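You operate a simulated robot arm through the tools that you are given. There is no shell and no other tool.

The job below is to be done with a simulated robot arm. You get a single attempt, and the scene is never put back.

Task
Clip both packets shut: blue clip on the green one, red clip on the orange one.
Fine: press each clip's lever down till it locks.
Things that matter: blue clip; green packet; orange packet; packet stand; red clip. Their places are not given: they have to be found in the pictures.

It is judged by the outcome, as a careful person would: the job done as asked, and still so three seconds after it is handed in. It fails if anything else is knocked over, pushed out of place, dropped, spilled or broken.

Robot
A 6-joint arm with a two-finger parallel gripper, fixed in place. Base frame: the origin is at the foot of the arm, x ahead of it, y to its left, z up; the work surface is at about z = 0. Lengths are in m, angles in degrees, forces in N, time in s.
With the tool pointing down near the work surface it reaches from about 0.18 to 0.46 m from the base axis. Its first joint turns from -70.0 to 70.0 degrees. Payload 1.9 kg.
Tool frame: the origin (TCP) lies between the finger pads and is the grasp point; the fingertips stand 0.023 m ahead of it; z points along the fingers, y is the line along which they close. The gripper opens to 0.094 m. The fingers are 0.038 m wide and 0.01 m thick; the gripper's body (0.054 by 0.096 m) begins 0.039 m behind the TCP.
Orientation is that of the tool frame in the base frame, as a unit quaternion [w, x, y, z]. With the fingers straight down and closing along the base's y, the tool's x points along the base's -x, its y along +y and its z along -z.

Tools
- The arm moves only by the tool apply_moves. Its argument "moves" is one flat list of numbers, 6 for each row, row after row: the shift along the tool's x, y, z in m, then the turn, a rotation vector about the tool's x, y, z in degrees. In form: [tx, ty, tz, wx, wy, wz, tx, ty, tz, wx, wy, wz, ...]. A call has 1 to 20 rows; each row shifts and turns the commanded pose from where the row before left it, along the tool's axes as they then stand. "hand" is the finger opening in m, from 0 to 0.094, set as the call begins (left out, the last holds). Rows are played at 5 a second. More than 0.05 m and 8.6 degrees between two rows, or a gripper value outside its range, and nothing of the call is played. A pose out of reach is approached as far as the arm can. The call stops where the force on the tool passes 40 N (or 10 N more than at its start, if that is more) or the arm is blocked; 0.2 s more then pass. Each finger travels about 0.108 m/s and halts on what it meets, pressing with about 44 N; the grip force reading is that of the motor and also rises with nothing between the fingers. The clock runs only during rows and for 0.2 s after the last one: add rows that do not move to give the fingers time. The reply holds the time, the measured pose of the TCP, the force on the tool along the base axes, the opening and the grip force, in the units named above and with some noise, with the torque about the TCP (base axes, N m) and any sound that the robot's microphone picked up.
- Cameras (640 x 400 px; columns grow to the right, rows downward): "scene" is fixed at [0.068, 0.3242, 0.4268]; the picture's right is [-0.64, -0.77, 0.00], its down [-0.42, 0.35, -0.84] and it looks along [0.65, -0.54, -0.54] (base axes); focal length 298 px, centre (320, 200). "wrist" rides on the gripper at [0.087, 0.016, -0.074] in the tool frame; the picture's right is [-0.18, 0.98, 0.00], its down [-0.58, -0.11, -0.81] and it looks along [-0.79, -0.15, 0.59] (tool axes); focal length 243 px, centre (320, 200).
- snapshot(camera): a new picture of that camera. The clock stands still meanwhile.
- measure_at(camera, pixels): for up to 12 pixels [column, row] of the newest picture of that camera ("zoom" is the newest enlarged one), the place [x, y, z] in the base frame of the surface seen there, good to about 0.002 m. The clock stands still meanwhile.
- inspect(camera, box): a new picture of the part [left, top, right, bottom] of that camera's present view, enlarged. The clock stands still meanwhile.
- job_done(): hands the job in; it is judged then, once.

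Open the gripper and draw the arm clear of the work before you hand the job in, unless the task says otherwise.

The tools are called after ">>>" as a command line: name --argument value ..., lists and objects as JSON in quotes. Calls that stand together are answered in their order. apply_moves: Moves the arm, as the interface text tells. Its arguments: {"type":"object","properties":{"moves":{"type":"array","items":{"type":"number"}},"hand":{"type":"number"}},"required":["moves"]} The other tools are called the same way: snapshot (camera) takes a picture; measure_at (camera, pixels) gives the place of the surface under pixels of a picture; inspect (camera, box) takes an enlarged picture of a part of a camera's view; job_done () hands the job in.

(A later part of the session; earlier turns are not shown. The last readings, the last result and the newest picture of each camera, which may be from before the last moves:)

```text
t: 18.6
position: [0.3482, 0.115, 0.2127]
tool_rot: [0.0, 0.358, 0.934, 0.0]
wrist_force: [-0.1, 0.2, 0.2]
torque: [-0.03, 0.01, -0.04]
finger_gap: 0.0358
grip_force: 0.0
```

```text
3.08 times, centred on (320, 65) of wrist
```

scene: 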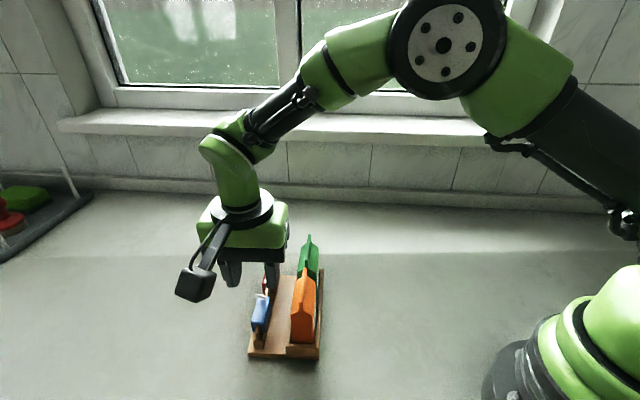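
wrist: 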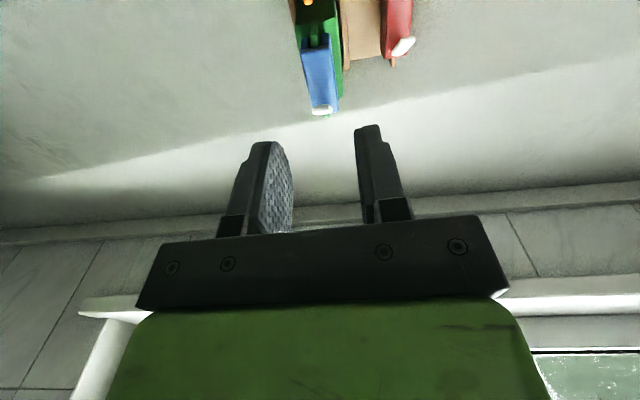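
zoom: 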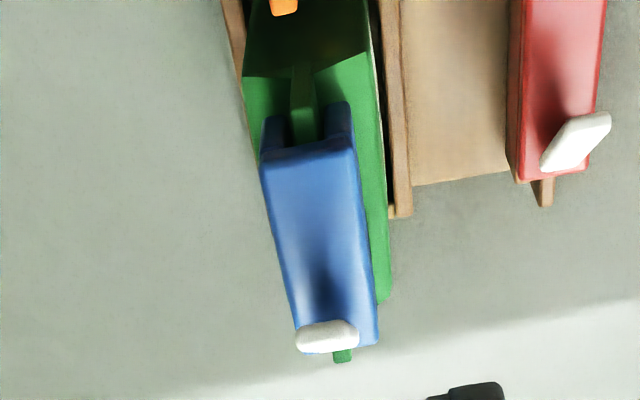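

The lever tip is at s≈0.1765, z≈0.157, and the hinge is at the far end, so when flat the tip should land near s≈0.160. I'll close the fingers and move 15 mm toward -u (finger span about 0.148–0.186), stopping just above the lever.

>>> apply_moves --moves '[0.0074, 0.0003, 0, 0, 0, 0, 0.0074, 0, 0, 0, 0, 0, 0, 0, 0.01, 0, 0, 0, 0, 0, 0.015, 0, 0, 0, 0, 0, 0, 0, 0, 0]' --hand 0.0

>>> inspect --camera "wrist" --box '[240, 0, 400, 240]'

>>> inspect --camera "scene" --box '[270, 180, 350, 280]'

```text
t: 19.8
position: [0.3365, 0.125, 0.1875]
tool_rot: [0.0, 0.358, 0.934, 0.001]
wrist_force: [0.5, 0.1, 0.2]
torque: [-0.03, -0.02, 0.01]
finger_gap: 0.0
grip_force: 42.0
```

```text
1.67 times, centred on (320, 120) of wrist
```

zoom: 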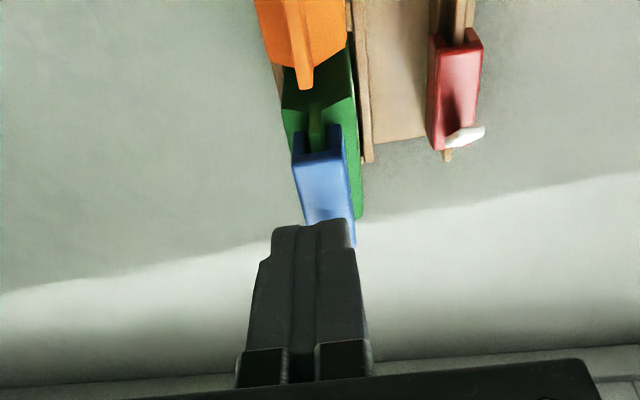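

```text
4.00 times, centred on (310, 230) of scene
```

zoom: 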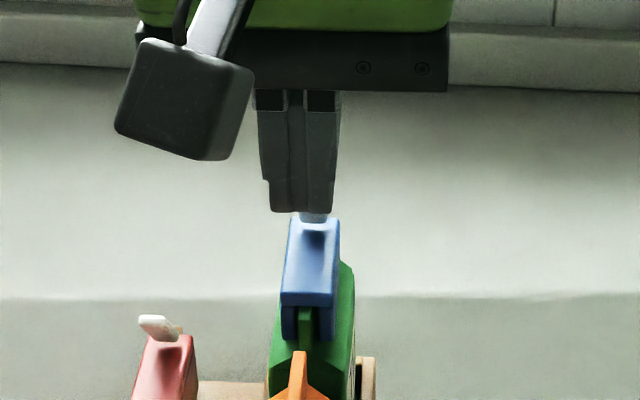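

The closed fingers are over the lever (visible at (313,217) just below the tips). I'll shift 1 mm toward -n and start pressing down in small steps, watching force and sound.

>>> apply_moves --moves '[0, -0.001, 0.003, 0, 0, 0, 0, 0, 0.003, 0, 0, 0, 0, 0, 0.003, 0, 0, 0, 0, 0, 0.003, 0, 0, 0, 0, 0, 0, 0, 0, 0]'

>>> inspect --camera "scene" --box '[270, 180, 350, 280]'

```text
t: 21.0
position: [0.336, 0.1247, 0.1753]
tool_rot: [0.0, 0.358, 0.934, 0.0]
wrist_force: [0.7, 0.5, 0.3]
torque: [-0.03, 0.02, 0.02]
finger_gap: 0.0001
grip_force: 42.3
```

```text
4.00 times, centred on (310, 230) of scene
```

zoom: 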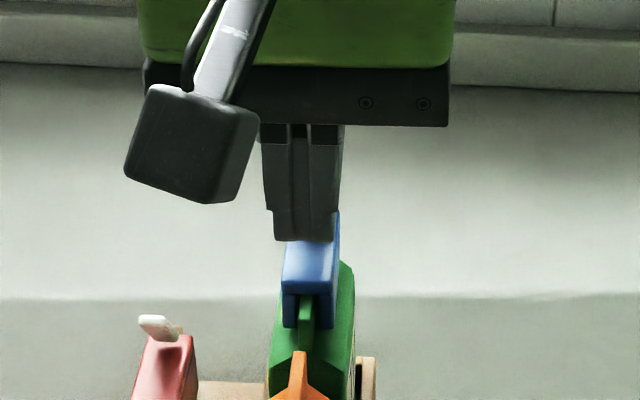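

The tips are now at about 0.152 with almost no force. I'll check from the wrist camera whether the lever is moving under the fingers.

>>> inspect --camera "wrist" --box '[270, 60, 370, 200]'

>>> inspect --camera "scene" --box '[290, 215, 330, 265]'

```text
2.86 times, centred on (320, 130) of wrist
```

zoom: 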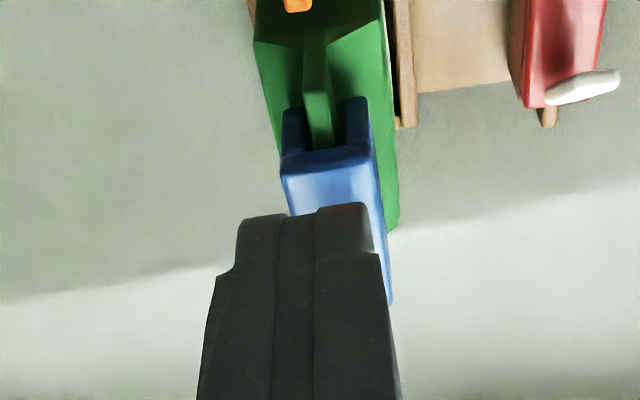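

```text
8.00 times, centred on (310, 240) of scene
```

zoom: 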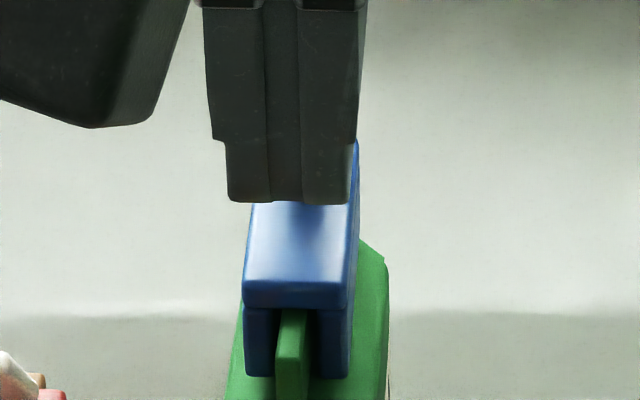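

The lever is hidden behind the fingers; the fingers look about 1 mm to the +n side but still cover it. I'll shift another 0.7 mm and continue down slowly.

>>> apply_moves --moves '[0, -0.0007, 0.002, 0, 0, 0, 0, 0, 0.002, 0, 0, 0, 0, 0, 0.002, 0, 0, 0, 0, 0, 0, 0, 0, 0]'

>>> snapshot --camera "scene"

```text
t: 22.0
position: [0.3368, 0.1237, 0.1691]
tool_rot: [0.0, 0.359, 0.933, 0.0]
wrist_force: [0.7, -0.3, -0.1]
torque: [0.01, 0.0, -0.01]
finger_gap: 0.0
grip_force: 42.8
```

```text
taken
```

scene: 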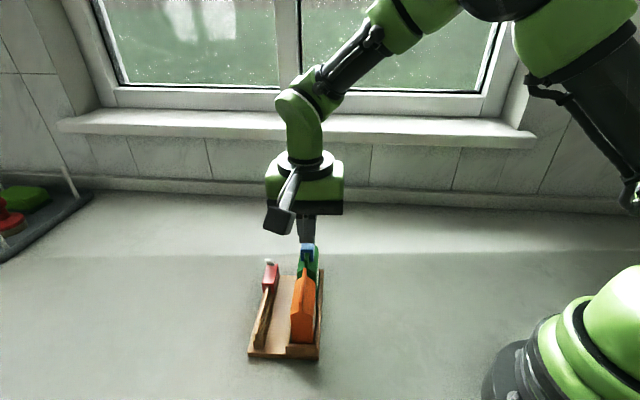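

Still no reaction with the tips at 0.146, so I can't tell what the lever is doing. I'll raise back up and look at it.

>>> apply_moves --moves '[0, 0, -0.01, 0, 0, 0, 0, 0, -0.015, 0, 0, 0, 0, 0, -0.015, 0, 0, 0, 0, 0, 0, 0, 0, 0]'

>>> inspect --camera "scene" --box '[280, 210, 340, 270]'

>>> inspect --camera "wrist" --box '[250, 20, 390, 200]'

```text
t: 23.0
position: [0.3359, 0.1244, 0.2094]
tool_rot: [0.0, 0.358, 0.934, 0.0]
wrist_force: [-0.5, 0.0, 0.3]
torque: [0.01, 0.02, 0.03]
finger_gap: 0.0002
grip_force: 42.4
```

```text
6.67 times, centred on (310, 240) of scene
```

zoom: 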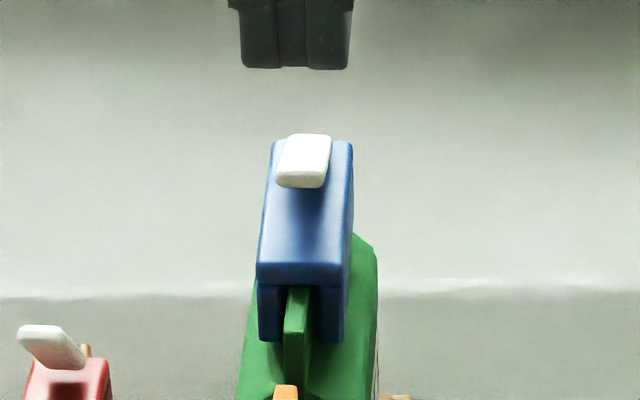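

```text
2.22 times, centred on (320, 110) of wrist
```

zoom: 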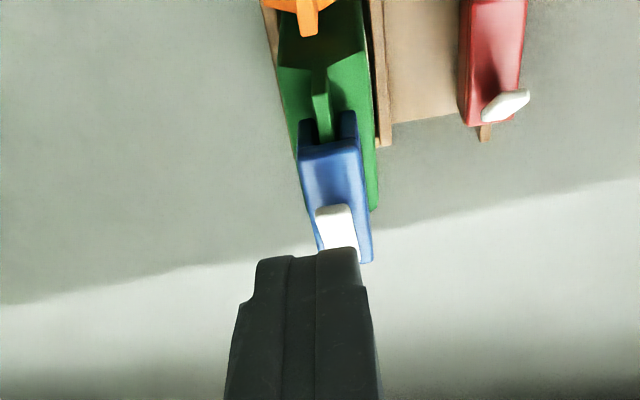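

The lever has folded part way (from upright to about (303,160)) and stays there, so the pressing works with very little force. I'll go back down and continue past the previous depth in small steps.

>>> measure_at --camera "zoom" --pixels '[[325, 208], [335, 210], [345, 208], [335, 230], [335, 180], [310, 160], [350, 150]]'

>>> apply_moves --moves '[0, 0, 0.015, 0, 0, 0, 0, 0, 0.015, 0, 0, 0, 0, 0, 0.01, 0, 0, 0, 0, 0, 0.002, 0, 0, 0, 0, 0, 0.002, 0, 0, 0, 0, 0, 0.002, 0, 0, 0, 0, 0, 0, 0, 0, 0]'

```text
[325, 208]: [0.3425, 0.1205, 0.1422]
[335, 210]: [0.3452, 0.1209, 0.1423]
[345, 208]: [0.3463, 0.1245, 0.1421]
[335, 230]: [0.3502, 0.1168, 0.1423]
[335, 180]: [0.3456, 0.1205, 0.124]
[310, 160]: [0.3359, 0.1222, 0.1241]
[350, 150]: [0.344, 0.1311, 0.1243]
```

```text
t: 24.6
position: [0.3344, 0.1269, 0.1611]
tool_rot: [0.0, 0.359, 0.933, 0.001]
wrist_force: [0.6, -0.2, 0.8]
torque: [0.0, 0.01, 0.0]
finger_gap: 0.0
grip_force: 42.4
```

The tips are at about 0.138 with under 1 N of force. I'll continue pressing in 1.5 mm steps.

>>> apply_moves --moves '[0, 0, 0.0015, 0, 0, 0, 0, 0, 0.0015, 0, 0, 0, 0, 0, 0, 0, 0, 0]'

>>> apply_moves --moves '[0, 0, 0.0015, 0, 0, 0, 0, 0, 0.0015, 0, 0, 0, 0, 0, 0, 0, 0, 0]'

```text
t: 25.4
position: [0.3351, 0.1252, 0.1601]
tool_rot: [0.0, 0.358, 0.934, 0.001]
wrist_force: [0.0, -0.2, 0.4]
torque: [0.0, -0.02, 0.02]
finger_gap: 0.0
grip_force: 42.6
```

```text
t: 26.2
position: [0.3361, 0.124, 0.1574]
tool_rot: [0.0, 0.358, 0.934, 0.001]
wrist_force: [0.1, 0.4, 0.7]
torque: [-0.02, 0.02, -0.01]
finger_gap: 0.0001
grip_force: 42.2
```

The TCP is at 0.157 (tips about 0.134) and the force is still under 1 N. I'll keep going in 1 mm steps.

>>> apply_moves --moves '[0, 0, 0.001, 0, 0, 0, 0, 0, 0.001, 0, 0, 0, 0, 0, 0, 0, 0, 0]'

>>> apply_moves --moves '[0, 0, 0.001, 0, 0, 0, 0, 0, 0.001, 0, 0, 0, 0, 0, 0, 0, 0, 0]'

>>> inspect --camera "scene" --box '[280, 210, 340, 270]'

```text
t: 27.0
position: [0.336, 0.1256, 0.1547]
tool_rot: [0.0, 0.358, 0.934, 0.001]
wrist_force: [0.0, -0.2, -0.3]
torque: [0.0, -0.02, -0.01]
finger_gap: 0.0002
grip_force: 42.4
```

```text
t: 27.8
position: [0.3361, 0.1246, 0.1527]
tool_rot: [0.0, 0.358, 0.934, 0.001]
wrist_force: [0.1, -0.9, 8.1]
torque: [-0.1, -0.11, -0.04]
finger_gap: 0.0003
grip_force: 41.9
```

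```text
6.67 times, centred on (310, 240) of scene
```

zoom: 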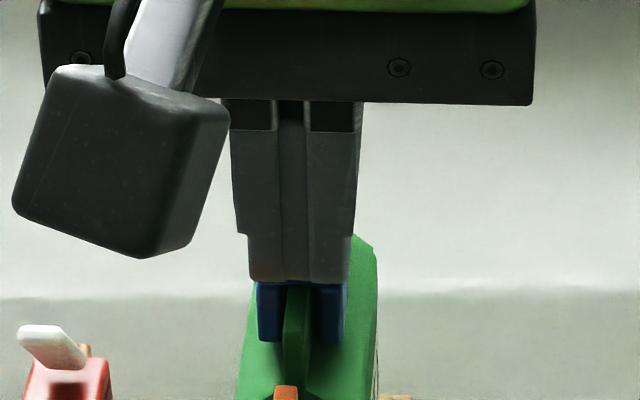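

Force jumped to 8 N with the tips at 0.130, and the torque puts the contact near the finger's +u edge (s≈0.185). No click was reported, so I'll raise and inspect the lever.

>>> apply_moves --moves '[0, 0, -0.015, 0, 0, 0, 0, 0, -0.02, 0, 0, 0, 0.01, 0, -0.02, 0, 0, 0, 0, 0, 0, 0, 0, 0]'

>>> inspect --camera "scene" --box '[285, 215, 335, 265]'

>>> inspect --camera "wrist" --box '[270, 20, 370, 160]'

```text
t: 28.8
position: [0.3288, 0.1324, 0.2091]
tool_rot: [0.0, 0.358, 0.934, -0.001]
wrist_force: [0.7, -0.7, 0.2]
torque: [0.05, 0.01, 0.0]
finger_gap: 0.0
grip_force: 42.1
```

```text
8.00 times, centred on (310, 240) of scene
```

zoom: 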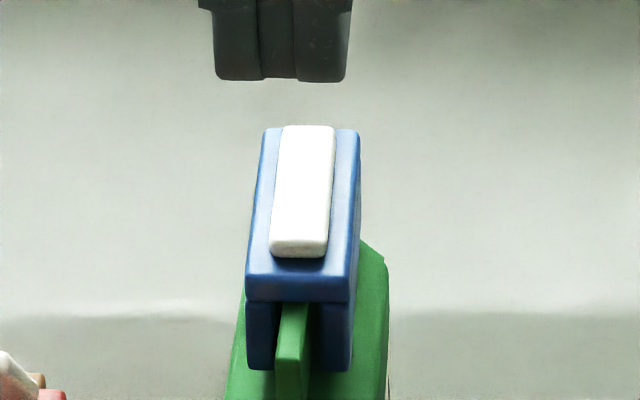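

```text
2.86 times, centred on (320, 90) of wrist
```

zoom: 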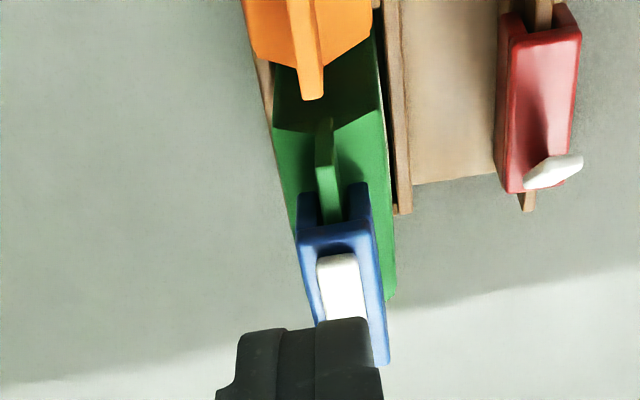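

The lever now lies almost flat on the clip. I'll measure its height along its length to see whether it is fully down.

>>> measure_at --camera "zoom" --pixels '[[335, 262], [340, 275], [343, 290], [348, 305], [310, 240], [345, 235], [330, 248], [325, 258], [352, 258]]'

>>> inspect --camera "scene" --box '[285, 215, 335, 265]'

>>> measure_at --camera "zoom" --pixels '[[310, 132], [308, 150], [305, 175], [302, 200], [298, 225], [296, 238], [296, 250], [262, 260], [340, 260], [300, 268], [345, 200], [265, 150]]'

```text
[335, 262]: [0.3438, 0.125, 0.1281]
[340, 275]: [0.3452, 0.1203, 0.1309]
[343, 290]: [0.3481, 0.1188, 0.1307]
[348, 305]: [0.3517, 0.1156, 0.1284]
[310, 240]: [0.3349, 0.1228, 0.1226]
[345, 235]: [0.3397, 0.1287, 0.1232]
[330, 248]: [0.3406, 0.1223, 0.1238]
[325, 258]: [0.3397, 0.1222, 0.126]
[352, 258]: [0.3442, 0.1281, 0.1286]
```

```text
8.00 times, centred on (310, 240) of scene
```

zoom: 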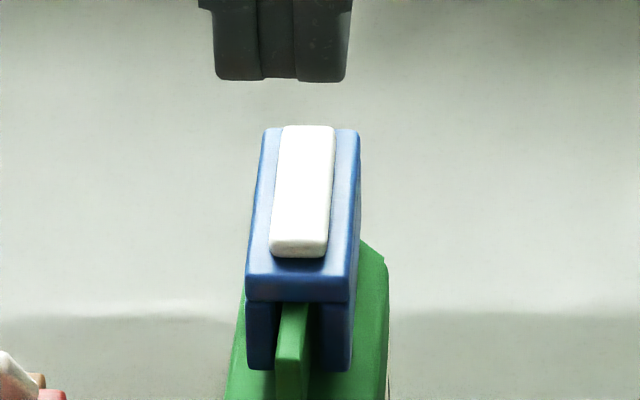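

```text
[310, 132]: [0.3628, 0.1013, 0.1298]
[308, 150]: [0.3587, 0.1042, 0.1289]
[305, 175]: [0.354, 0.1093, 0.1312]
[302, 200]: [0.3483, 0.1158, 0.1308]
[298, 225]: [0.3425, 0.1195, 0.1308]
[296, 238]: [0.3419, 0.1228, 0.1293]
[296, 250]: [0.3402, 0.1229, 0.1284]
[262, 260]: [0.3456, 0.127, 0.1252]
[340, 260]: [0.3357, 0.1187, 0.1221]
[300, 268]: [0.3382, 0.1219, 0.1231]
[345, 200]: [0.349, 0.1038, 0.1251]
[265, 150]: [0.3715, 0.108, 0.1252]
```

The lever lies flat (top at 0.131 along its whole length), but no click has been heard. The clip also appears to have slid about 8 mm along the fin during the press, so I'll measure the leg fronts and the fin front.

>>> measure_at --camera "zoom" --pixels '[[258, 360], [335, 360], [258, 320], [335, 320], [300, 292], [250, 290], [345, 290], [287, 320], [288, 335], [285, 360], [293, 305], [320, 128]]'

>>> inspect --camera "wrist" --box '[290, 50, 350, 130]'

```text
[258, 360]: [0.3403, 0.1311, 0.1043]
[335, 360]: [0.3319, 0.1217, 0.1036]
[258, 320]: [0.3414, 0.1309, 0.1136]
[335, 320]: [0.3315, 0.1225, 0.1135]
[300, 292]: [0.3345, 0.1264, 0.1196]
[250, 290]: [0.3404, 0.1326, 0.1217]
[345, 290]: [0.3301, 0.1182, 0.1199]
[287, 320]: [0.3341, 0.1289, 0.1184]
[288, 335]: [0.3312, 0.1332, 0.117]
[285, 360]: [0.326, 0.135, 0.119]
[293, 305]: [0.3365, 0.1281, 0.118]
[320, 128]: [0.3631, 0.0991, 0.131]
```

```text
5.00 times, centred on (320, 90) of wrist
```

zoom: 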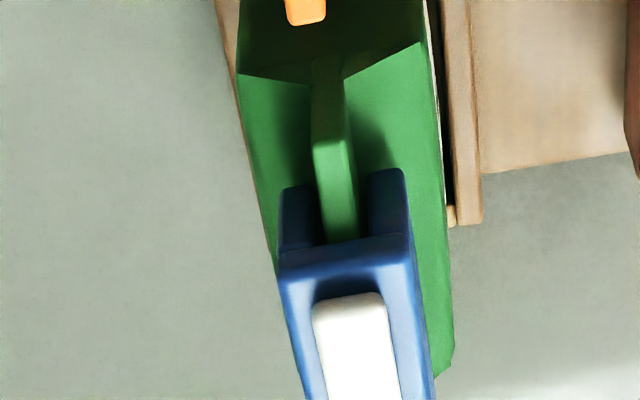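

The clip's front has gone from s≈0.158 to s≈0.165, about 7 mm off-centre (its far end overhangs the fin slightly), still straight across. Since it isn't locked yet, I'll regrasp and slide it back before locking; first I'll open and lower around it.

>>> apply_moves --moves '[-0.015, 0.0003, 0, 0, 0, 0, -0.015, 0, 0, 0, 0, 0, 0, 0, 0.02, 0, 0, 0, 0, 0, 0.02, 0, 0, 0, 0, 0, 0.02, 0, 0, 0, 0, 0, 0.015, 0, 0, 0, 0, 0, 0.005, 0, 0, 0, 0, 0, 0, 0, 0, 0]' --hand 0.038

>>> inspect --camera "scene" --box '[285, 215, 335, 265]'

>>> inspect --camera "wrist" --box '[250, 60, 390, 240]'

```text
t: 30.6
position: [0.351, 0.1114, 0.1277]
tool_rot: [0.0, 0.359, 0.933, 0.001]
wrist_force: [0.5, -0.2, 0.3]
torque: [0.01, 0.01, 0.01]
finger_gap: 0.0381
grip_force: 0.1
```

```text
8.00 times, centred on (310, 240) of scene
```

zoom: 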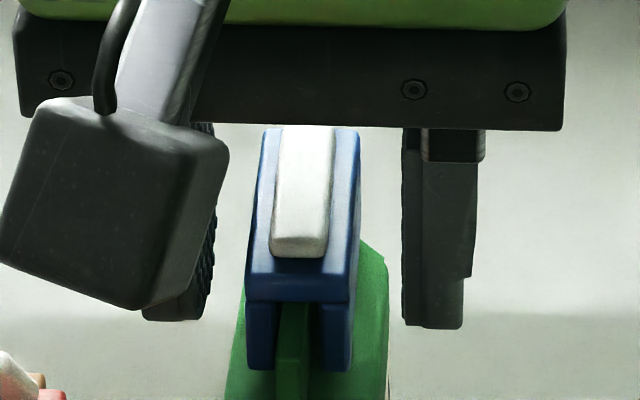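

```text
2.22 times, centred on (320, 150) of wrist
```

zoom: 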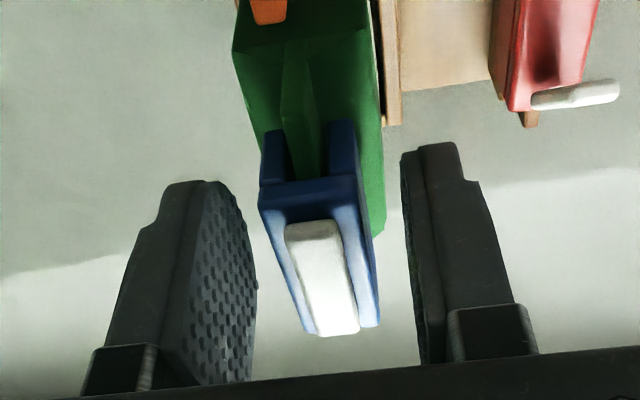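

The fingers straddle the clip at s≈0.186. I'll nudge 0.8 mm across to centre, then close gently on the clip.

>>> apply_moves --moves '[0, 0.0008, 0.0005, 0, 0, 0, 0, 0, 0, 0, 0, 0]'

>>> apply_moves --moves '[0, 0, 0, 0, 0, 0, 0, 0, 0, 0, 0, 0, 0, 0, 0, 0, 0, 0]' --hand 0.0175

>>> inspect --camera "scene" --box '[285, 215, 335, 265]'

```text
t: 31.2
position: [0.3525, 0.1139, 0.1264]
tool_rot: [0.0, 0.358, 0.934, 0.001]
wrist_force: [0.3, 0.4, 0.1]
torque: [-0.01, -0.01, 0.0]
finger_gap: 0.0379
grip_force: 0.0
```

```text
t: 32.0
position: [0.3514, 0.1127, 0.1273]
tool_rot: [0.001, 0.359, 0.933, 0.001]
wrist_force: [-0.9, -0.3, 0.3]
torque: [0.04, 0.01, -0.02]
finger_gap: 0.0187
grip_force: 44.1
```

```text
8.00 times, centred on (310, 240) of scene
```

zoom: 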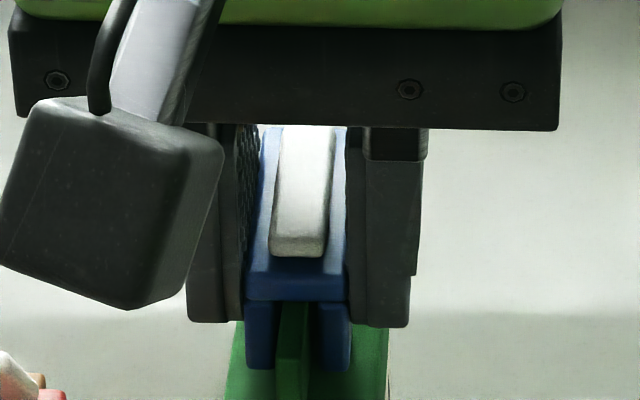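

The clip is gripped with negligible side force (it barely moved). I'll slide it 6.5 mm back toward -u in small steps and watch the force.

>>> apply_moves --moves '[0.001, 0, 0, 0, 0, 0, 0.001, 0, 0, 0, 0, 0, 0, 0, 0, 0, 0, 0]'

>>> inspect --camera "scene" --box '[285, 215, 335, 265]'

```text
t: 32.8
position: [0.3479, 0.1126, 0.1285]
tool_rot: [0.001, 0.358, 0.934, 0.001]
wrist_force: [0.3, -0.5, 0.0]
torque: [0.01, 0.0, 0.0]
finger_gap: 0.0187
grip_force: 44.3
```

```text
8.00 times, centred on (310, 240) of scene
```

zoom: 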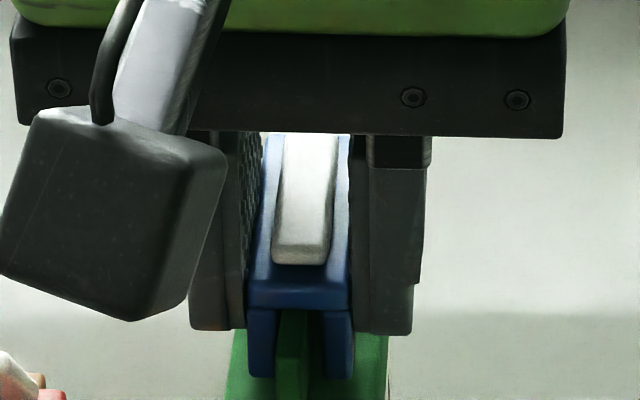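

The clip slid freely with no drag and the packet stayed put. I'll slide the remaining 4.5 mm.

>>> apply_moves --moves '[0.0015, 0, 0, 0, 0, 0, 0.0015, 0, 0, 0, 0, 0, 0.0015, 0, 0, 0, 0, 0, 0, 0, 0, 0, 0, 0]'

>>> inspect --camera "scene" --box '[285, 215, 335, 265]'

>>> measure_at --camera "zoom" --pixels '[[260, 375], [335, 375], [260, 350], [335, 350], [285, 350], [290, 335], [300, 300], [300, 280]]'

```text
t: 33.8
position: [0.3453, 0.1169, 0.1283]
tool_rot: [0.0, 0.358, 0.934, 0.001]
wrist_force: [-0.2, -0.9, 0.8]
torque: [-0.01, 0.02, -0.01]
finger_gap: 0.019
grip_force: 43.9
```

```text
8.00 times, centred on (310, 240) of scene
```

zoom: 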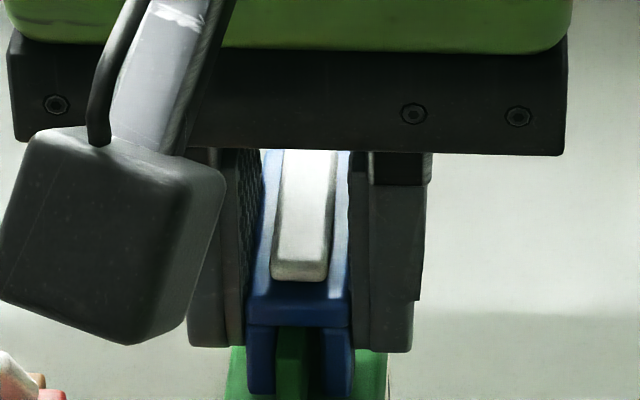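

```text
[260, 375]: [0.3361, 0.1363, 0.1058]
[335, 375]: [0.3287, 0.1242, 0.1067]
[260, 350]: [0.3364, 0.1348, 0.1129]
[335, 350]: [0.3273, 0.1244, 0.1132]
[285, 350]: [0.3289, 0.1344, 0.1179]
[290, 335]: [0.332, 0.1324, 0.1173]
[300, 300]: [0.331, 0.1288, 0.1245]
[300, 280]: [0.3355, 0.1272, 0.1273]
```

The clip's front is at s≈0.160, so its centre at 0.181 is within 2 mm of the fin's centre. I'll release and rise.

>>> apply_moves --moves '[0, 0, 0.001, 0, 0, 0, 0, 0, 0, 0, 0, 0]'

>>> apply_moves --moves '[0, 0, 0, 0, 0, 0, 0, 0, 0, 0, 0, 0, 0, 0, -0.01, 0, 0, 0, 0, 0, -0.02, 0, 0, 0, 0, 0, -0.02, 0, 0, 0, 0, 0, -0.01, 0, 0, 0, 0, 0, 0, 0, 0, 0]' --hand 0.038

>>> inspect --camera "scene" --box '[285, 215, 335, 265]'

```text
t: 34.4
position: [0.3468, 0.1167, 0.1258]
tool_rot: [0.001, 0.358, 0.934, 0.001]
wrist_force: [-4.3, -1.1, 22.7]
torque: [0.0, 0.06, -0.01]
finger_gap: 0.0191
grip_force: 44.3
```

```text
t: 36.0
position: [0.3468, 0.1164, 0.1857]
tool_rot: [-0.001, 0.358, 0.934, 0.001]
wrist_force: [-0.1, 0.1, 0.4]
torque: [-0.04, 0.01, 0.03]
finger_gap: 0.0381
grip_force: 0.1
```

```text
8.00 times, centred on (310, 240) of scene
```

zoom: 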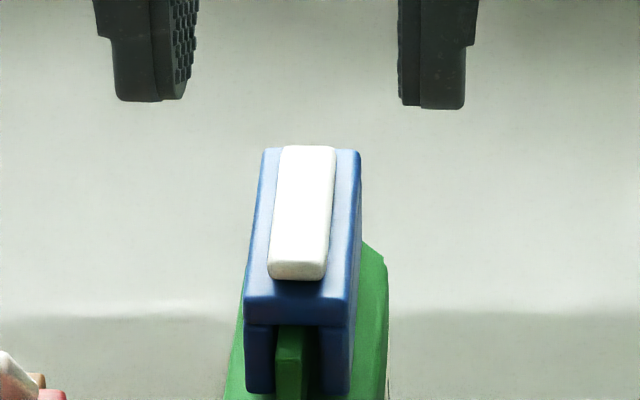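

The clip stays in place with its lever flat. I'll close the fingers, shift 5 mm toward the lever's free end and come down to just above the lever.

>>> apply_moves --moves '[0.005, 0.0002, 0, 0, 0, 0, 0, 0, 0, 0, 0, 0, 0, 0, 0.014, 0, 0, 0, 0, 0, 0.012, 0, 0, 0, 0, 0, 0.002, 0, 0, 0, 0, 0, 0, 0, 0, 0]' --hand 0.0

>>> apply_moves --moves '[0, 0, 0.001, 0, 0, 0, 0, 0, 0.001, 0, 0, 0, 0, 0, 0, 0, 0, 0]'

>>> apply_moves --moves '[0, 0, 0.001, 0, 0, 0, 0, 0, 0, 0, 0, 0]'

```text
t: 37.4
position: [0.3428, 0.1189, 0.1567]
tool_rot: [-0.001, 0.359, 0.933, 0.001]
wrist_force: [0.0, 0.1, 0.9]
torque: [-0.01, 0.04, -0.05]
finger_gap: 0.0
grip_force: 42.8
```

```text
t: 38.2
position: [0.3423, 0.1207, 0.1559]
tool_rot: [0.0, 0.358, 0.934, 0.001]
wrist_force: [0.2, 0.3, -0.9]
torque: [0.01, -0.01, -0.03]
finger_gap: 0.0
grip_force: 41.8
```

```text
t: 38.8
position: [0.3436, 0.1197, 0.1543]
tool_rot: [0.001, 0.358, 0.934, 0.001]
wrist_force: [-0.5, 0.0, -0.2]
torque: [0.01, 0.0, 0.01]
finger_gap: 0.0
grip_force: 42.6
```

No contact yet at TCP z≈0.154. I'll continue in 0.5–1 mm steps until the lever loads up and clicks.

>>> apply_moves --moves '[0, 0, 0.001, 0, 0, 0, 0, 0, 0, 0, 0, 0]'

>>> apply_moves --moves '[0, 0, 0.0005, 0, 0, 0, 0, 0, 0, 0, 0, 0]'

>>> apply_moves --moves '[0, 0, 0.0005, 0, 0, 0, 0, 0, 0, 0, 0, 0]'

```text
t: 39.4
position: [0.3421, 0.1211, 0.1548]
tool_rot: [0.001, 0.358, 0.934, 0.001]
wrist_force: [1.0, -0.1, 0.2]
torque: [-0.02, 0.0, 0.0]
finger_gap: 0.0
grip_force: 42.4
```

```text
t: 40.0
position: [0.3435, 0.12, 0.1538]
tool_rot: [0.0, 0.359, 0.933, 0.001]
wrist_force: [0.2, -0.5, 0.4]
torque: [-0.02, -0.01, 0.02]
finger_gap: 0.0
grip_force: 42.5
```

```text
t: 40.6
position: [0.3429, 0.1188, 0.153]
tool_rot: [0.001, 0.358, 0.934, 0.001]
wrist_force: [-0.3, -0.2, -0.1]
torque: [0.04, -0.05, 0.01]
finger_gap: 0.0001
grip_force: 42.4
```

>>> apply_moves --moves '[0, 0, 0.0005, 0, 0, 0, 0, 0, 0, 0, 0, 0]'

>>> apply_moves --moves '[0, 0, 0.0005, 0, 0, 0, 0, 0, 0, 0, 0, 0]'

>>> apply_moves --moves '[0, 0, 0.0005, 0, 0, 0, 0, 0, 0, 0, 0, 0]'

```text
t: 41.2
position: [0.3424, 0.1197, 0.1538]
tool_rot: [0.0, 0.357, 0.934, 0.001]
wrist_force: [0.2, -0.3, 9.5]
torque: [-0.05, -0.08, -0.01]
finger_gap: 0.0002
grip_force: 42.2
```

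```text
t: 41.8
position: [0.3436, 0.1208, 0.1519]
tool_rot: [0.0, 0.358, 0.934, 0.002]
wrist_force: [-1.2, -1.0, 19.7]
torque: [-0.14, -0.15, -0.05]
finger_gap: 0.0
grip_force: 42.4
```

```text
t: 42.4
position: [0.3425, 0.1197, 0.1529]
tool_rot: [0.001, 0.359, 0.934, 0.001]
wrist_force: [-1.7, 1.9, 33.6]
torque: [-0.2, -0.26, 0.02]
finger_gap: 0.0
grip_force: 42.5
```

Force rose to 34 N without a click, and the torque puts the contact about 10 mm to the +u side of the TCP, near the hinge, where leverage is poor. I'll lift a little and inspect the lever's tip.

>>> apply_moves --moves '[0, 0, -0.005, 0, 0, 0, 0.005, 0, -0.015, 0, 0, 0, 0.01, 0, -0.015, 0, 0, 0, 0, 0, 0, 0, 0, 0]'

>>> inspect --camera "wrist" --box '[290, 60, 350, 140]'

>>> inspect --camera "scene" --box '[295, 220, 325, 260]'

```text
t: 43.4
position: [0.3324, 0.1309, 0.1873]
tool_rot: [-0.001, 0.359, 0.934, 0.0]
wrist_force: [-0.7, 0.2, 0.3]
torque: [0.01, 0.0, 0.05]
finger_gap: 0.0
grip_force: 42.4
```

```text
5.00 times, centred on (320, 100) of wrist
```

zoom: 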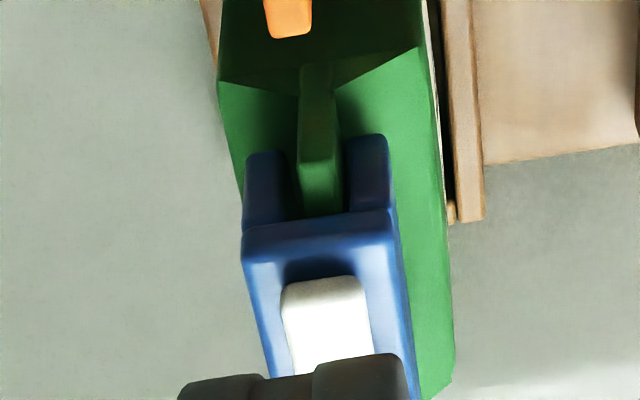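

```text
10.00 times, centred on (310, 240) of scene
```

zoom: 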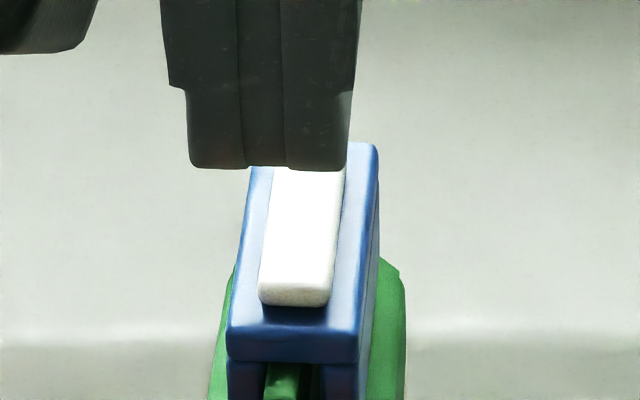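

The lever looks nearly flat, with a shadow under its tip at (295,310). I'll measure its top surface from tip to hinge more densely.

>>> measure_at --camera "zoom" --pixels '[[295, 285], [297, 275], [298, 260], [300, 240], [303, 220], [306, 200], [309, 180], [285, 270], [315, 270], [293, 298], [245, 300], [350, 300]]'

>>> measure_at --camera "zoom" --pixels '[[290, 288], [305, 288], [295, 270], [310, 255], [290, 245], [305, 230], [300, 210], [315, 190], [300, 175], [292, 325], [270, 320], [330, 320]]'

```text
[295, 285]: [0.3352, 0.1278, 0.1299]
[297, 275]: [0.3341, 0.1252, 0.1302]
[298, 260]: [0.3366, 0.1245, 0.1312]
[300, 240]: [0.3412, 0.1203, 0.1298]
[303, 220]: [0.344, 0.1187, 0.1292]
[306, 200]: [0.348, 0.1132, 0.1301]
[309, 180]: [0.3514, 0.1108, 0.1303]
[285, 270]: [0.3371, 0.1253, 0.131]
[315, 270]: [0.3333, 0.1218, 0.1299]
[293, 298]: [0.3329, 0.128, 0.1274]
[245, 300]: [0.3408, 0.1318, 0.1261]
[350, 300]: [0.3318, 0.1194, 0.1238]
```

```text
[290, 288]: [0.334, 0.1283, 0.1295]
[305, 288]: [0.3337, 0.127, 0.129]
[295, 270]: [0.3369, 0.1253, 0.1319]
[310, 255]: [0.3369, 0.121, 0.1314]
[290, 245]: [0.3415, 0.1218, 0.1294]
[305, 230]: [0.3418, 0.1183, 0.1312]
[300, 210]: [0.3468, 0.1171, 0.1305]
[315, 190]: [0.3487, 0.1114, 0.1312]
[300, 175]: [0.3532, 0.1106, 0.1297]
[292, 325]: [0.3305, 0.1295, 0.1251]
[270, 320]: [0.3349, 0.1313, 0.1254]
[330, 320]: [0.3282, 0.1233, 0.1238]
```

The lever's top is flat at 0.130 from s=0.164 to 0.187. To be sure it locks, I'll press right at its free tip, where leverage is best, with the fingers moved further toward -u.

>>> apply_moves --moves '[0.002, -0.0015, 0.01, 0, 0, 0, 0, 0, 0.015, 0, 0, 0, 0, 0, 0.005, 0, 0, 0, 0, 0, 0.002, 0, 0, 0, 0, 0, 0, 0, 0, 0]'

>>> apply_moves --moves '[0, 0, 0.001, 0, 0, 0, 0, 0, 0, 0, 0, 0]'

>>> apply_moves --moves '[0, 0, 0.001, 0, 0, 0, 0, 0, 0, 0, 0, 0]'

```text
t: 44.6
position: [0.3287, 0.1303, 0.1549]
tool_rot: [-0.001, 0.359, 0.933, 0.002]
wrist_force: [0.6, 0.3, -1.3]
torque: [0.0, 0.03, 0.0]
finger_gap: 0.0
grip_force: 42.1
```

```text
t: 45.2
position: [0.3296, 0.1312, 0.1538]
tool_rot: [0.001, 0.359, 0.933, 0.002]
wrist_force: [-0.3, 0.2, 0.6]
torque: [0.0, 0.02, 0.05]
finger_gap: 0.0002
grip_force: 42.3
```

```text
t: 45.8
position: [0.3304, 0.13, 0.1529]
tool_rot: [0.001, 0.358, 0.934, 0.0]
wrist_force: [-1.1, -1.8, 5.1]
torque: [-0.06, -0.06, -0.02]
finger_gap: 0.0
grip_force: 41.9
```

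Contact has begun (5 N) at the finger's +u edge, on the lever's tip. I'll press further in 0.5 mm steps.

>>> apply_moves --moves '[0, 0, 0.0005, 0, 0, 0, 0, 0, 0, 0, 0, 0]'

>>> apply_moves --moves '[0, 0, 0.0005, 0, 0, 0, 0, 0, 0, 0, 0, 0]'

>>> apply_moves --moves '[0, 0, 0.0004, 0, 0, 0, 0, 0, 0, 0, 0, 0]'

```text
t: 46.4
position: [0.3286, 0.1308, 0.1519]
tool_rot: [0.001, 0.359, 0.934, 0.0]
wrist_force: [-1.6, -0.1, 9.8]
torque: [-0.04, -0.09, 0.0]
finger_gap: 0.0
grip_force: 42.3
```

```text
t: 47.0
position: [0.3297, 0.1306, 0.1516]
tool_rot: [0.0, 0.358, 0.934, 0.001]
wrist_force: [-2.7, -0.5, 22.3]
torque: [-0.2, -0.18, -0.05]
finger_gap: 0.0
grip_force: 42.4
```

```text
t: 47.6
position: [0.3302, 0.1309, 0.1521]
tool_rot: [0.001, 0.359, 0.933, 0.001]
wrist_force: [-0.8, -0.5, 28.2]
torque: [-0.28, -0.33, -0.02]
finger_gap: 0.0
grip_force: 42.2
```

The force is 28 N on the tip, rising stiffly with no click yet. I'll press a bit more, staying under the 40 N stop, and hold.

>>> apply_moves --moves '[0, 0, 0.0003, 0, 0, 0, 0, 0, 0, 0, 0, 0, 0, 0, 0, 0, 0, 0]'

>>> inspect --camera "scene" --box '[285, 215, 335, 265]'

```text
t: 48.4
position: [0.3293, 0.1307, 0.152]
tool_rot: [0.001, 0.358, 0.934, 0.002]
wrist_force: [-0.9, -0.7, 34.1]
torque: [-0.34, -0.42, 0.03]
finger_gap: 0.0003
grip_force: 42.4
```

```text
8.00 times, centred on (310, 240) of scene
```

zoom: 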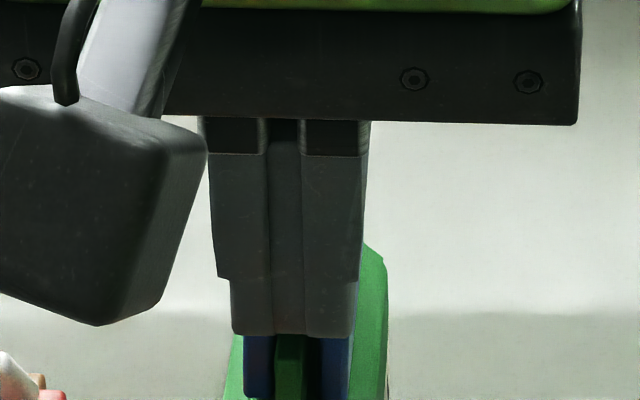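

34 N is held with no change. I'll make one more small step toward the 40 N stop to be sure the lever is fully home.

>>> apply_moves --moves '[0, 0, 0.0003, 0, 0, 0, 0, 0, 0, 0, 0, 0]'

```text
t: 49.0
position: [0.3297, 0.1301, 0.1525]
tool_rot: [0.001, 0.357, 0.934, 0.001]
wrist_force: [-3.5, 1.4, 39.7]
torque: [-0.36, -0.4, 0.01]
finger_gap: 0.0001
grip_force: 42.6
```

Nearly 40 N with no further movement: the lever is at its hard stop. I'll back off and inspect the clip closely.

>>> apply_moves --moves '[0, 0, -0.003, 0, 0, 0, 0, 0, -0.015, 0, 0, 0, 0.015, 0, -0.02, 0, 0, 0, 0.015, 0, -0.02, 0, 0, 0, 0, 0, 0, 0, 0, 0]'

>>> inspect --camera "scene" --box '[290, 220, 330, 270]'

>>> inspect --camera "wrist" --box '[280, 40, 360, 150]'

```text
t: 50.2
position: [0.3072, 0.1501, 0.2091]
tool_rot: [0.001, 0.359, 0.933, 0.0]
wrist_force: [-0.3, 0.6, -0.5]
torque: [-0.02, -0.01, 0.01]
finger_gap: 0.0
grip_force: 42.5
```

```text
8.00 times, centred on (310, 245) of scene
```

zoom: 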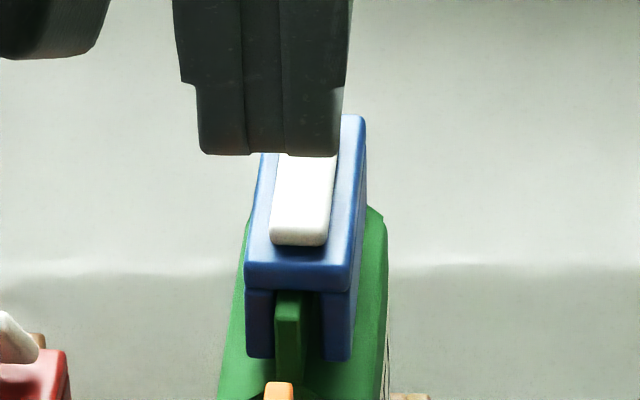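

```text
3.64 times, centred on (320, 95) of wrist
```

zoom: 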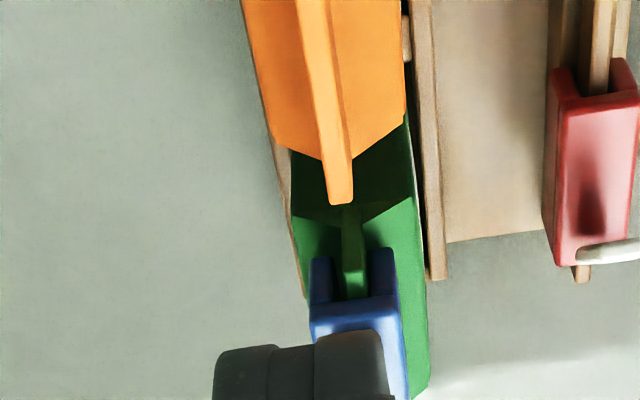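

The clip and lever look fully closed, and the packet is undisturbed. Before deciding about blue's lock I'll do the red clip, which will show how a lever sounds and feels; I'll open and move above it.

>>> apply_moves --moves '[-0.017, 0.0226, 0, 0, 0, 0, -0.017, 0.0226, 0, 0, 0, 0, -0.017, 0.0226, 0, 0, 0, 0, 0, 0, 0.02, 0, 0, 0, 0, 0, 0.02, 0, 0, 0, 0, 0, 0, 0, 0, 0]' --hand 0.04

>>> inspect --camera "wrist" --box '[260, 0, 380, 140]'

>>> inspect --camera "scene" --box '[230, 200, 370, 370]'

```text
t: 51.6
position: [0.3906, 0.167, 0.1675]
tool_rot: [0.001, 0.358, 0.934, 0.0]
wrist_force: [0.6, -1.0, -0.1]
torque: [-0.05, -0.03, 0.01]
finger_gap: 0.04
grip_force: 0.0
```

```text
2.86 times, centred on (320, 70) of wrist
```

zoom: 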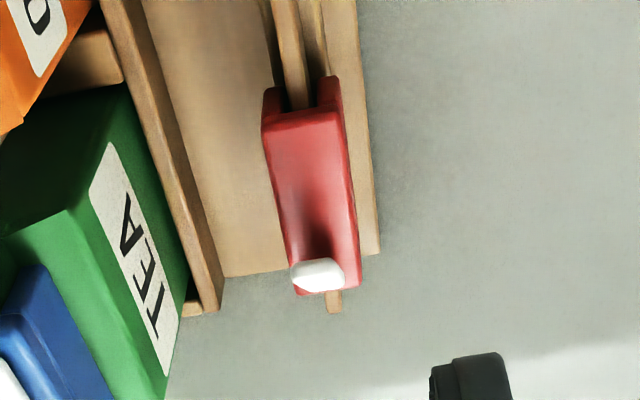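

```text
2.35 times, centred on (300, 285) of scene
```

zoom: 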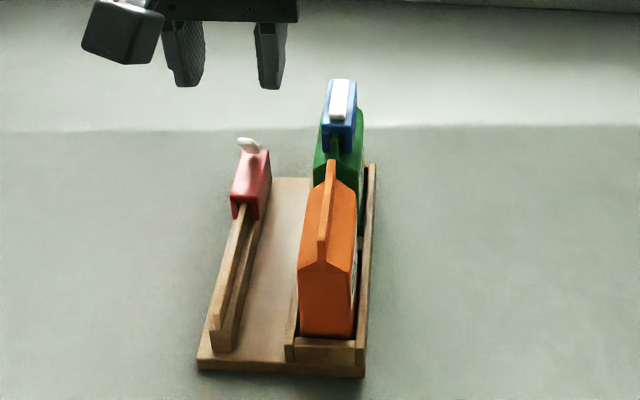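

The scene is tidy: blue is on green and red is still on the rail. I'll re-take the wrist close-up and measure the red clip.

>>> inspect --camera "wrist" --box '[280, 20, 360, 120]'

>>> measure_at --camera "zoom" --pixels '[[220, 170], [345, 160], [255, 330], [370, 330], [290, 180], [300, 240], [310, 320], [230, 120], [330, 105], [270, 80], [285, 335], [335, 330]]'

```text
4.00 times, centred on (320, 70) of wrist
```

zoom: 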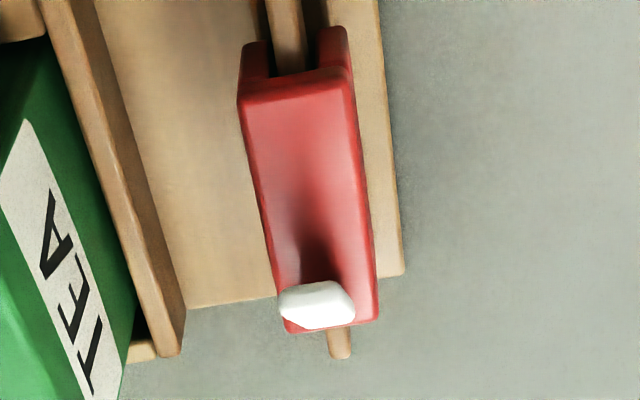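

```text
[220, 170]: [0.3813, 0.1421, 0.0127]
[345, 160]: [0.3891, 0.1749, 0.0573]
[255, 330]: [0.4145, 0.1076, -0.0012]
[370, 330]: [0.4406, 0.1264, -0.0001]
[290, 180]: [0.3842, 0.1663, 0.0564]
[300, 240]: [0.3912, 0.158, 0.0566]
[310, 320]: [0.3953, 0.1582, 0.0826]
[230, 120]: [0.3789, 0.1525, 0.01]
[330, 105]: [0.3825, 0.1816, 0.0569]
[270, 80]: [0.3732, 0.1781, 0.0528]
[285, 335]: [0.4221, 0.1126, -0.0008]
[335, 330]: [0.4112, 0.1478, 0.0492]
```

The red clip spans roughly (240,100)–(375,310) in this zoom. I'll measure its true edges.

>>> measure_at --camera "zoom" --pixels '[[245, 105], [350, 95], [272, 260], [368, 260], [298, 100], [242, 75], [348, 60], [320, 295], [300, 295], [345, 300], [370, 310], [290, 40]]'

```text
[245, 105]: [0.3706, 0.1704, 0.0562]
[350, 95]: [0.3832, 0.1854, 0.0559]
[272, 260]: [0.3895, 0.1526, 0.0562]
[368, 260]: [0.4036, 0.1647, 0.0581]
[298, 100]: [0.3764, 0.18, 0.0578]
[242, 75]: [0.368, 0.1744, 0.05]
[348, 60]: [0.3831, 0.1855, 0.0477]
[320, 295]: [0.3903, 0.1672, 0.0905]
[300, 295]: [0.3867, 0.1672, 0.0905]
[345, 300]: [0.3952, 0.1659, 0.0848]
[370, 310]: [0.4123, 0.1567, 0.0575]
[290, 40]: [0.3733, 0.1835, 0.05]
```

The red clip's centre is s≈0.180, n≈0.3845, within 1–2 mm of the TCP. I'll descend to the same grasp height used for blue; the palm stays about 8 mm clear of the blue clip.

>>> apply_moves --moves '[-0.001, -0.0008, 0.02, 0, 0, 0, 0, 0, 0.025, 0, 0, 0, 0, 0, 0.02, 0, 0, 0, 0, 0, 0.02, 0, 0, 0, 0, 0, 0.015, 0, 0, 0, 0, 0, 0.0075, 0, 0, 0, 0, 0, 0, 0, 0, 0]'

>>> snapshot --camera "wrist"

>>> inspect --camera "scene" --box '[220, 200, 360, 340]'

```text
t: 53.2
position: [0.3908, 0.1656, 0.0609]
tool_rot: [0.001, 0.357, 0.934, 0.001]
wrist_force: [0.2, -1.2, -0.7]
torque: [-0.03, -0.03, 0.0]
finger_gap: 0.0399
grip_force: 0.2
```

```text
taken
```

wrist: 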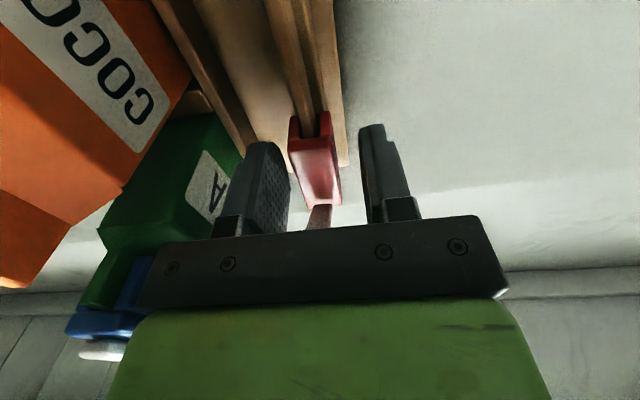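

```text
2.86 times, centred on (290, 270) of scene
```

zoom: 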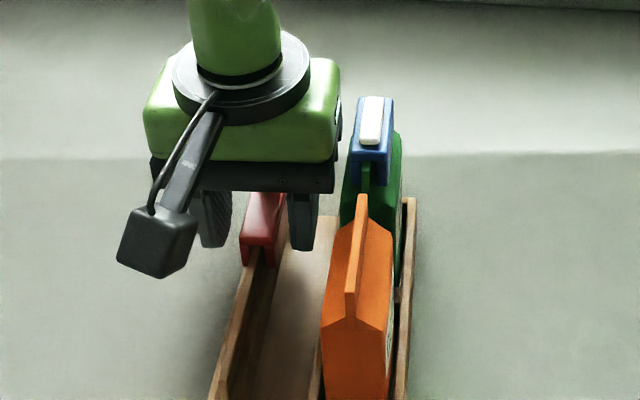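

The fingers straddle the red clip with no forces. From here the wrist camera also sees the blue lever from the side at about (100,350), so I'll zoom in to check whether it's fully seated.

>>> inspect --camera "wrist" --box '[50, 230, 170, 370]'

>>> apply_moves --moves '[0, 0, 0, 0, 0, 0, 0, 0, 0, 0, 0, 0, 0, 0, 0, 0, 0, 0, 0, 0, 0, 0, 0, 0]' --hand 0.012

```text
2.86 times, centred on (110, 300) of wrist
```

zoom: 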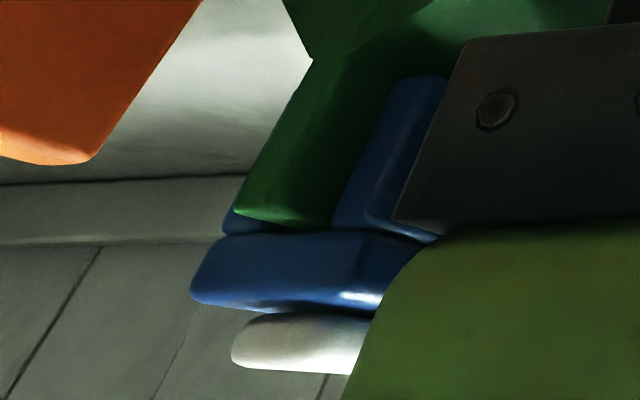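

```text
t: 54.2
position: [0.3892, 0.1646, 0.0609]
tool_rot: [0.0, 0.359, 0.933, 0.0]
wrist_force: [-1.3, -2.0, 0.7]
torque: [-0.04, 0.03, -0.07]
finger_gap: 0.0191
grip_force: 44.1
```

The blue lever lies parallel against its clip, so it looks closed. Red is gripped (19.1 mm, 44 N); I'll lift it straight up to z≈0.17.

>>> apply_moves --moves '[0, 0, -0.01, 0, 0, 0, 0, 0, -0.01, 0, 0, 0, 0, 0, -0.015, 0, 0, 0, 0, 0, -0.025, 0, 0, 0, 0, 0, -0.025, 0, 0, 0, 0, 0, -0.025, 0, 0, 0, 0, 0, 0, 0, 0, 0]'

>>> inspect --camera "scene" --box '[220, 180, 360, 340]'

```text
t: 55.8
position: [0.3897, 0.1658, 0.1713]
tool_rot: [0.0, 0.358, 0.934, 0.001]
wrist_force: [-0.8, -0.5, 0.0]
torque: [-0.02, -0.02, -0.02]
finger_gap: 0.0188
grip_force: 44.0
```

```text
2.50 times, centred on (290, 260) of scene
```

zoom: 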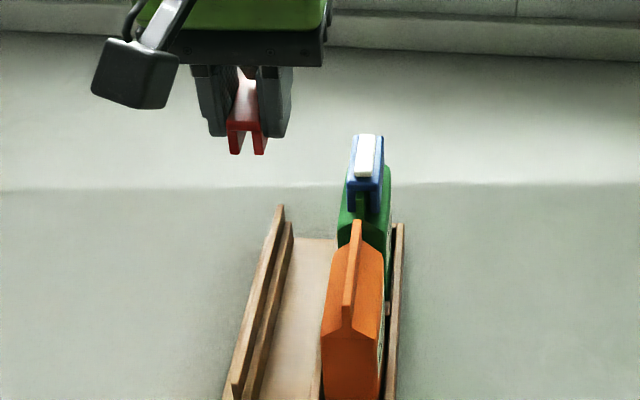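

The red clip is held upright. I'll carry it over the orange fin (centre s≈0.1075, n≈0.3195).

>>> apply_moves --moves '[0.0178, -0.0161, 0, 0, 0, 0, 0.0178, -0.0161, 0, 0, 0, 0, 0.0178, -0.0161, 0, 0, 0, 0, 0.0178, -0.0161, 0, 0, 0, 0, 0, 0, 0, 0, 0, 0, 0, 0, 0, 0, 0, 0]'

>>> inspect --camera "scene" --box '[270, 210, 340, 300]'

>>> inspect --camera "wrist" --box '[260, 20, 380, 150]'

```text
t: 57.2
position: [0.294, 0.1665, 0.1704]
tool_rot: [0.0, 0.359, 0.933, 0.0]
wrist_force: [0.4, -0.3, -0.8]
torque: [0.04, 0.0, 0.02]
finger_gap: 0.019
grip_force: 44.0
```

```text
4.44 times, centred on (305, 255) of scene
```

zoom: 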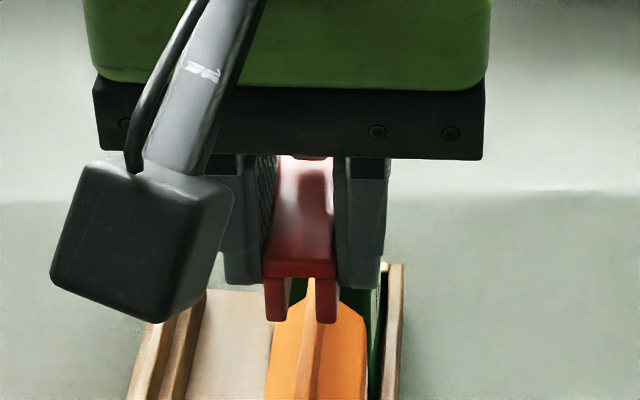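

```text
3.08 times, centred on (320, 85) of wrist
```

zoom: 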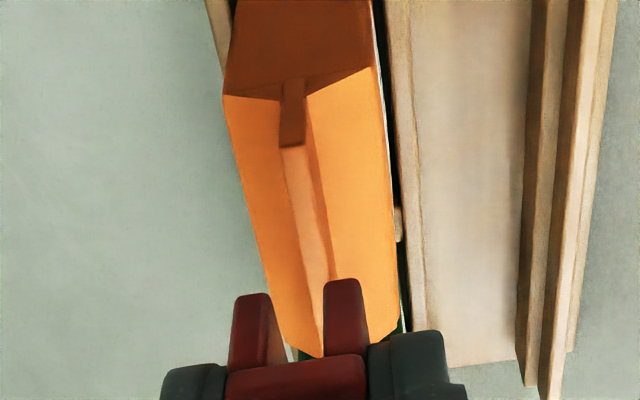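

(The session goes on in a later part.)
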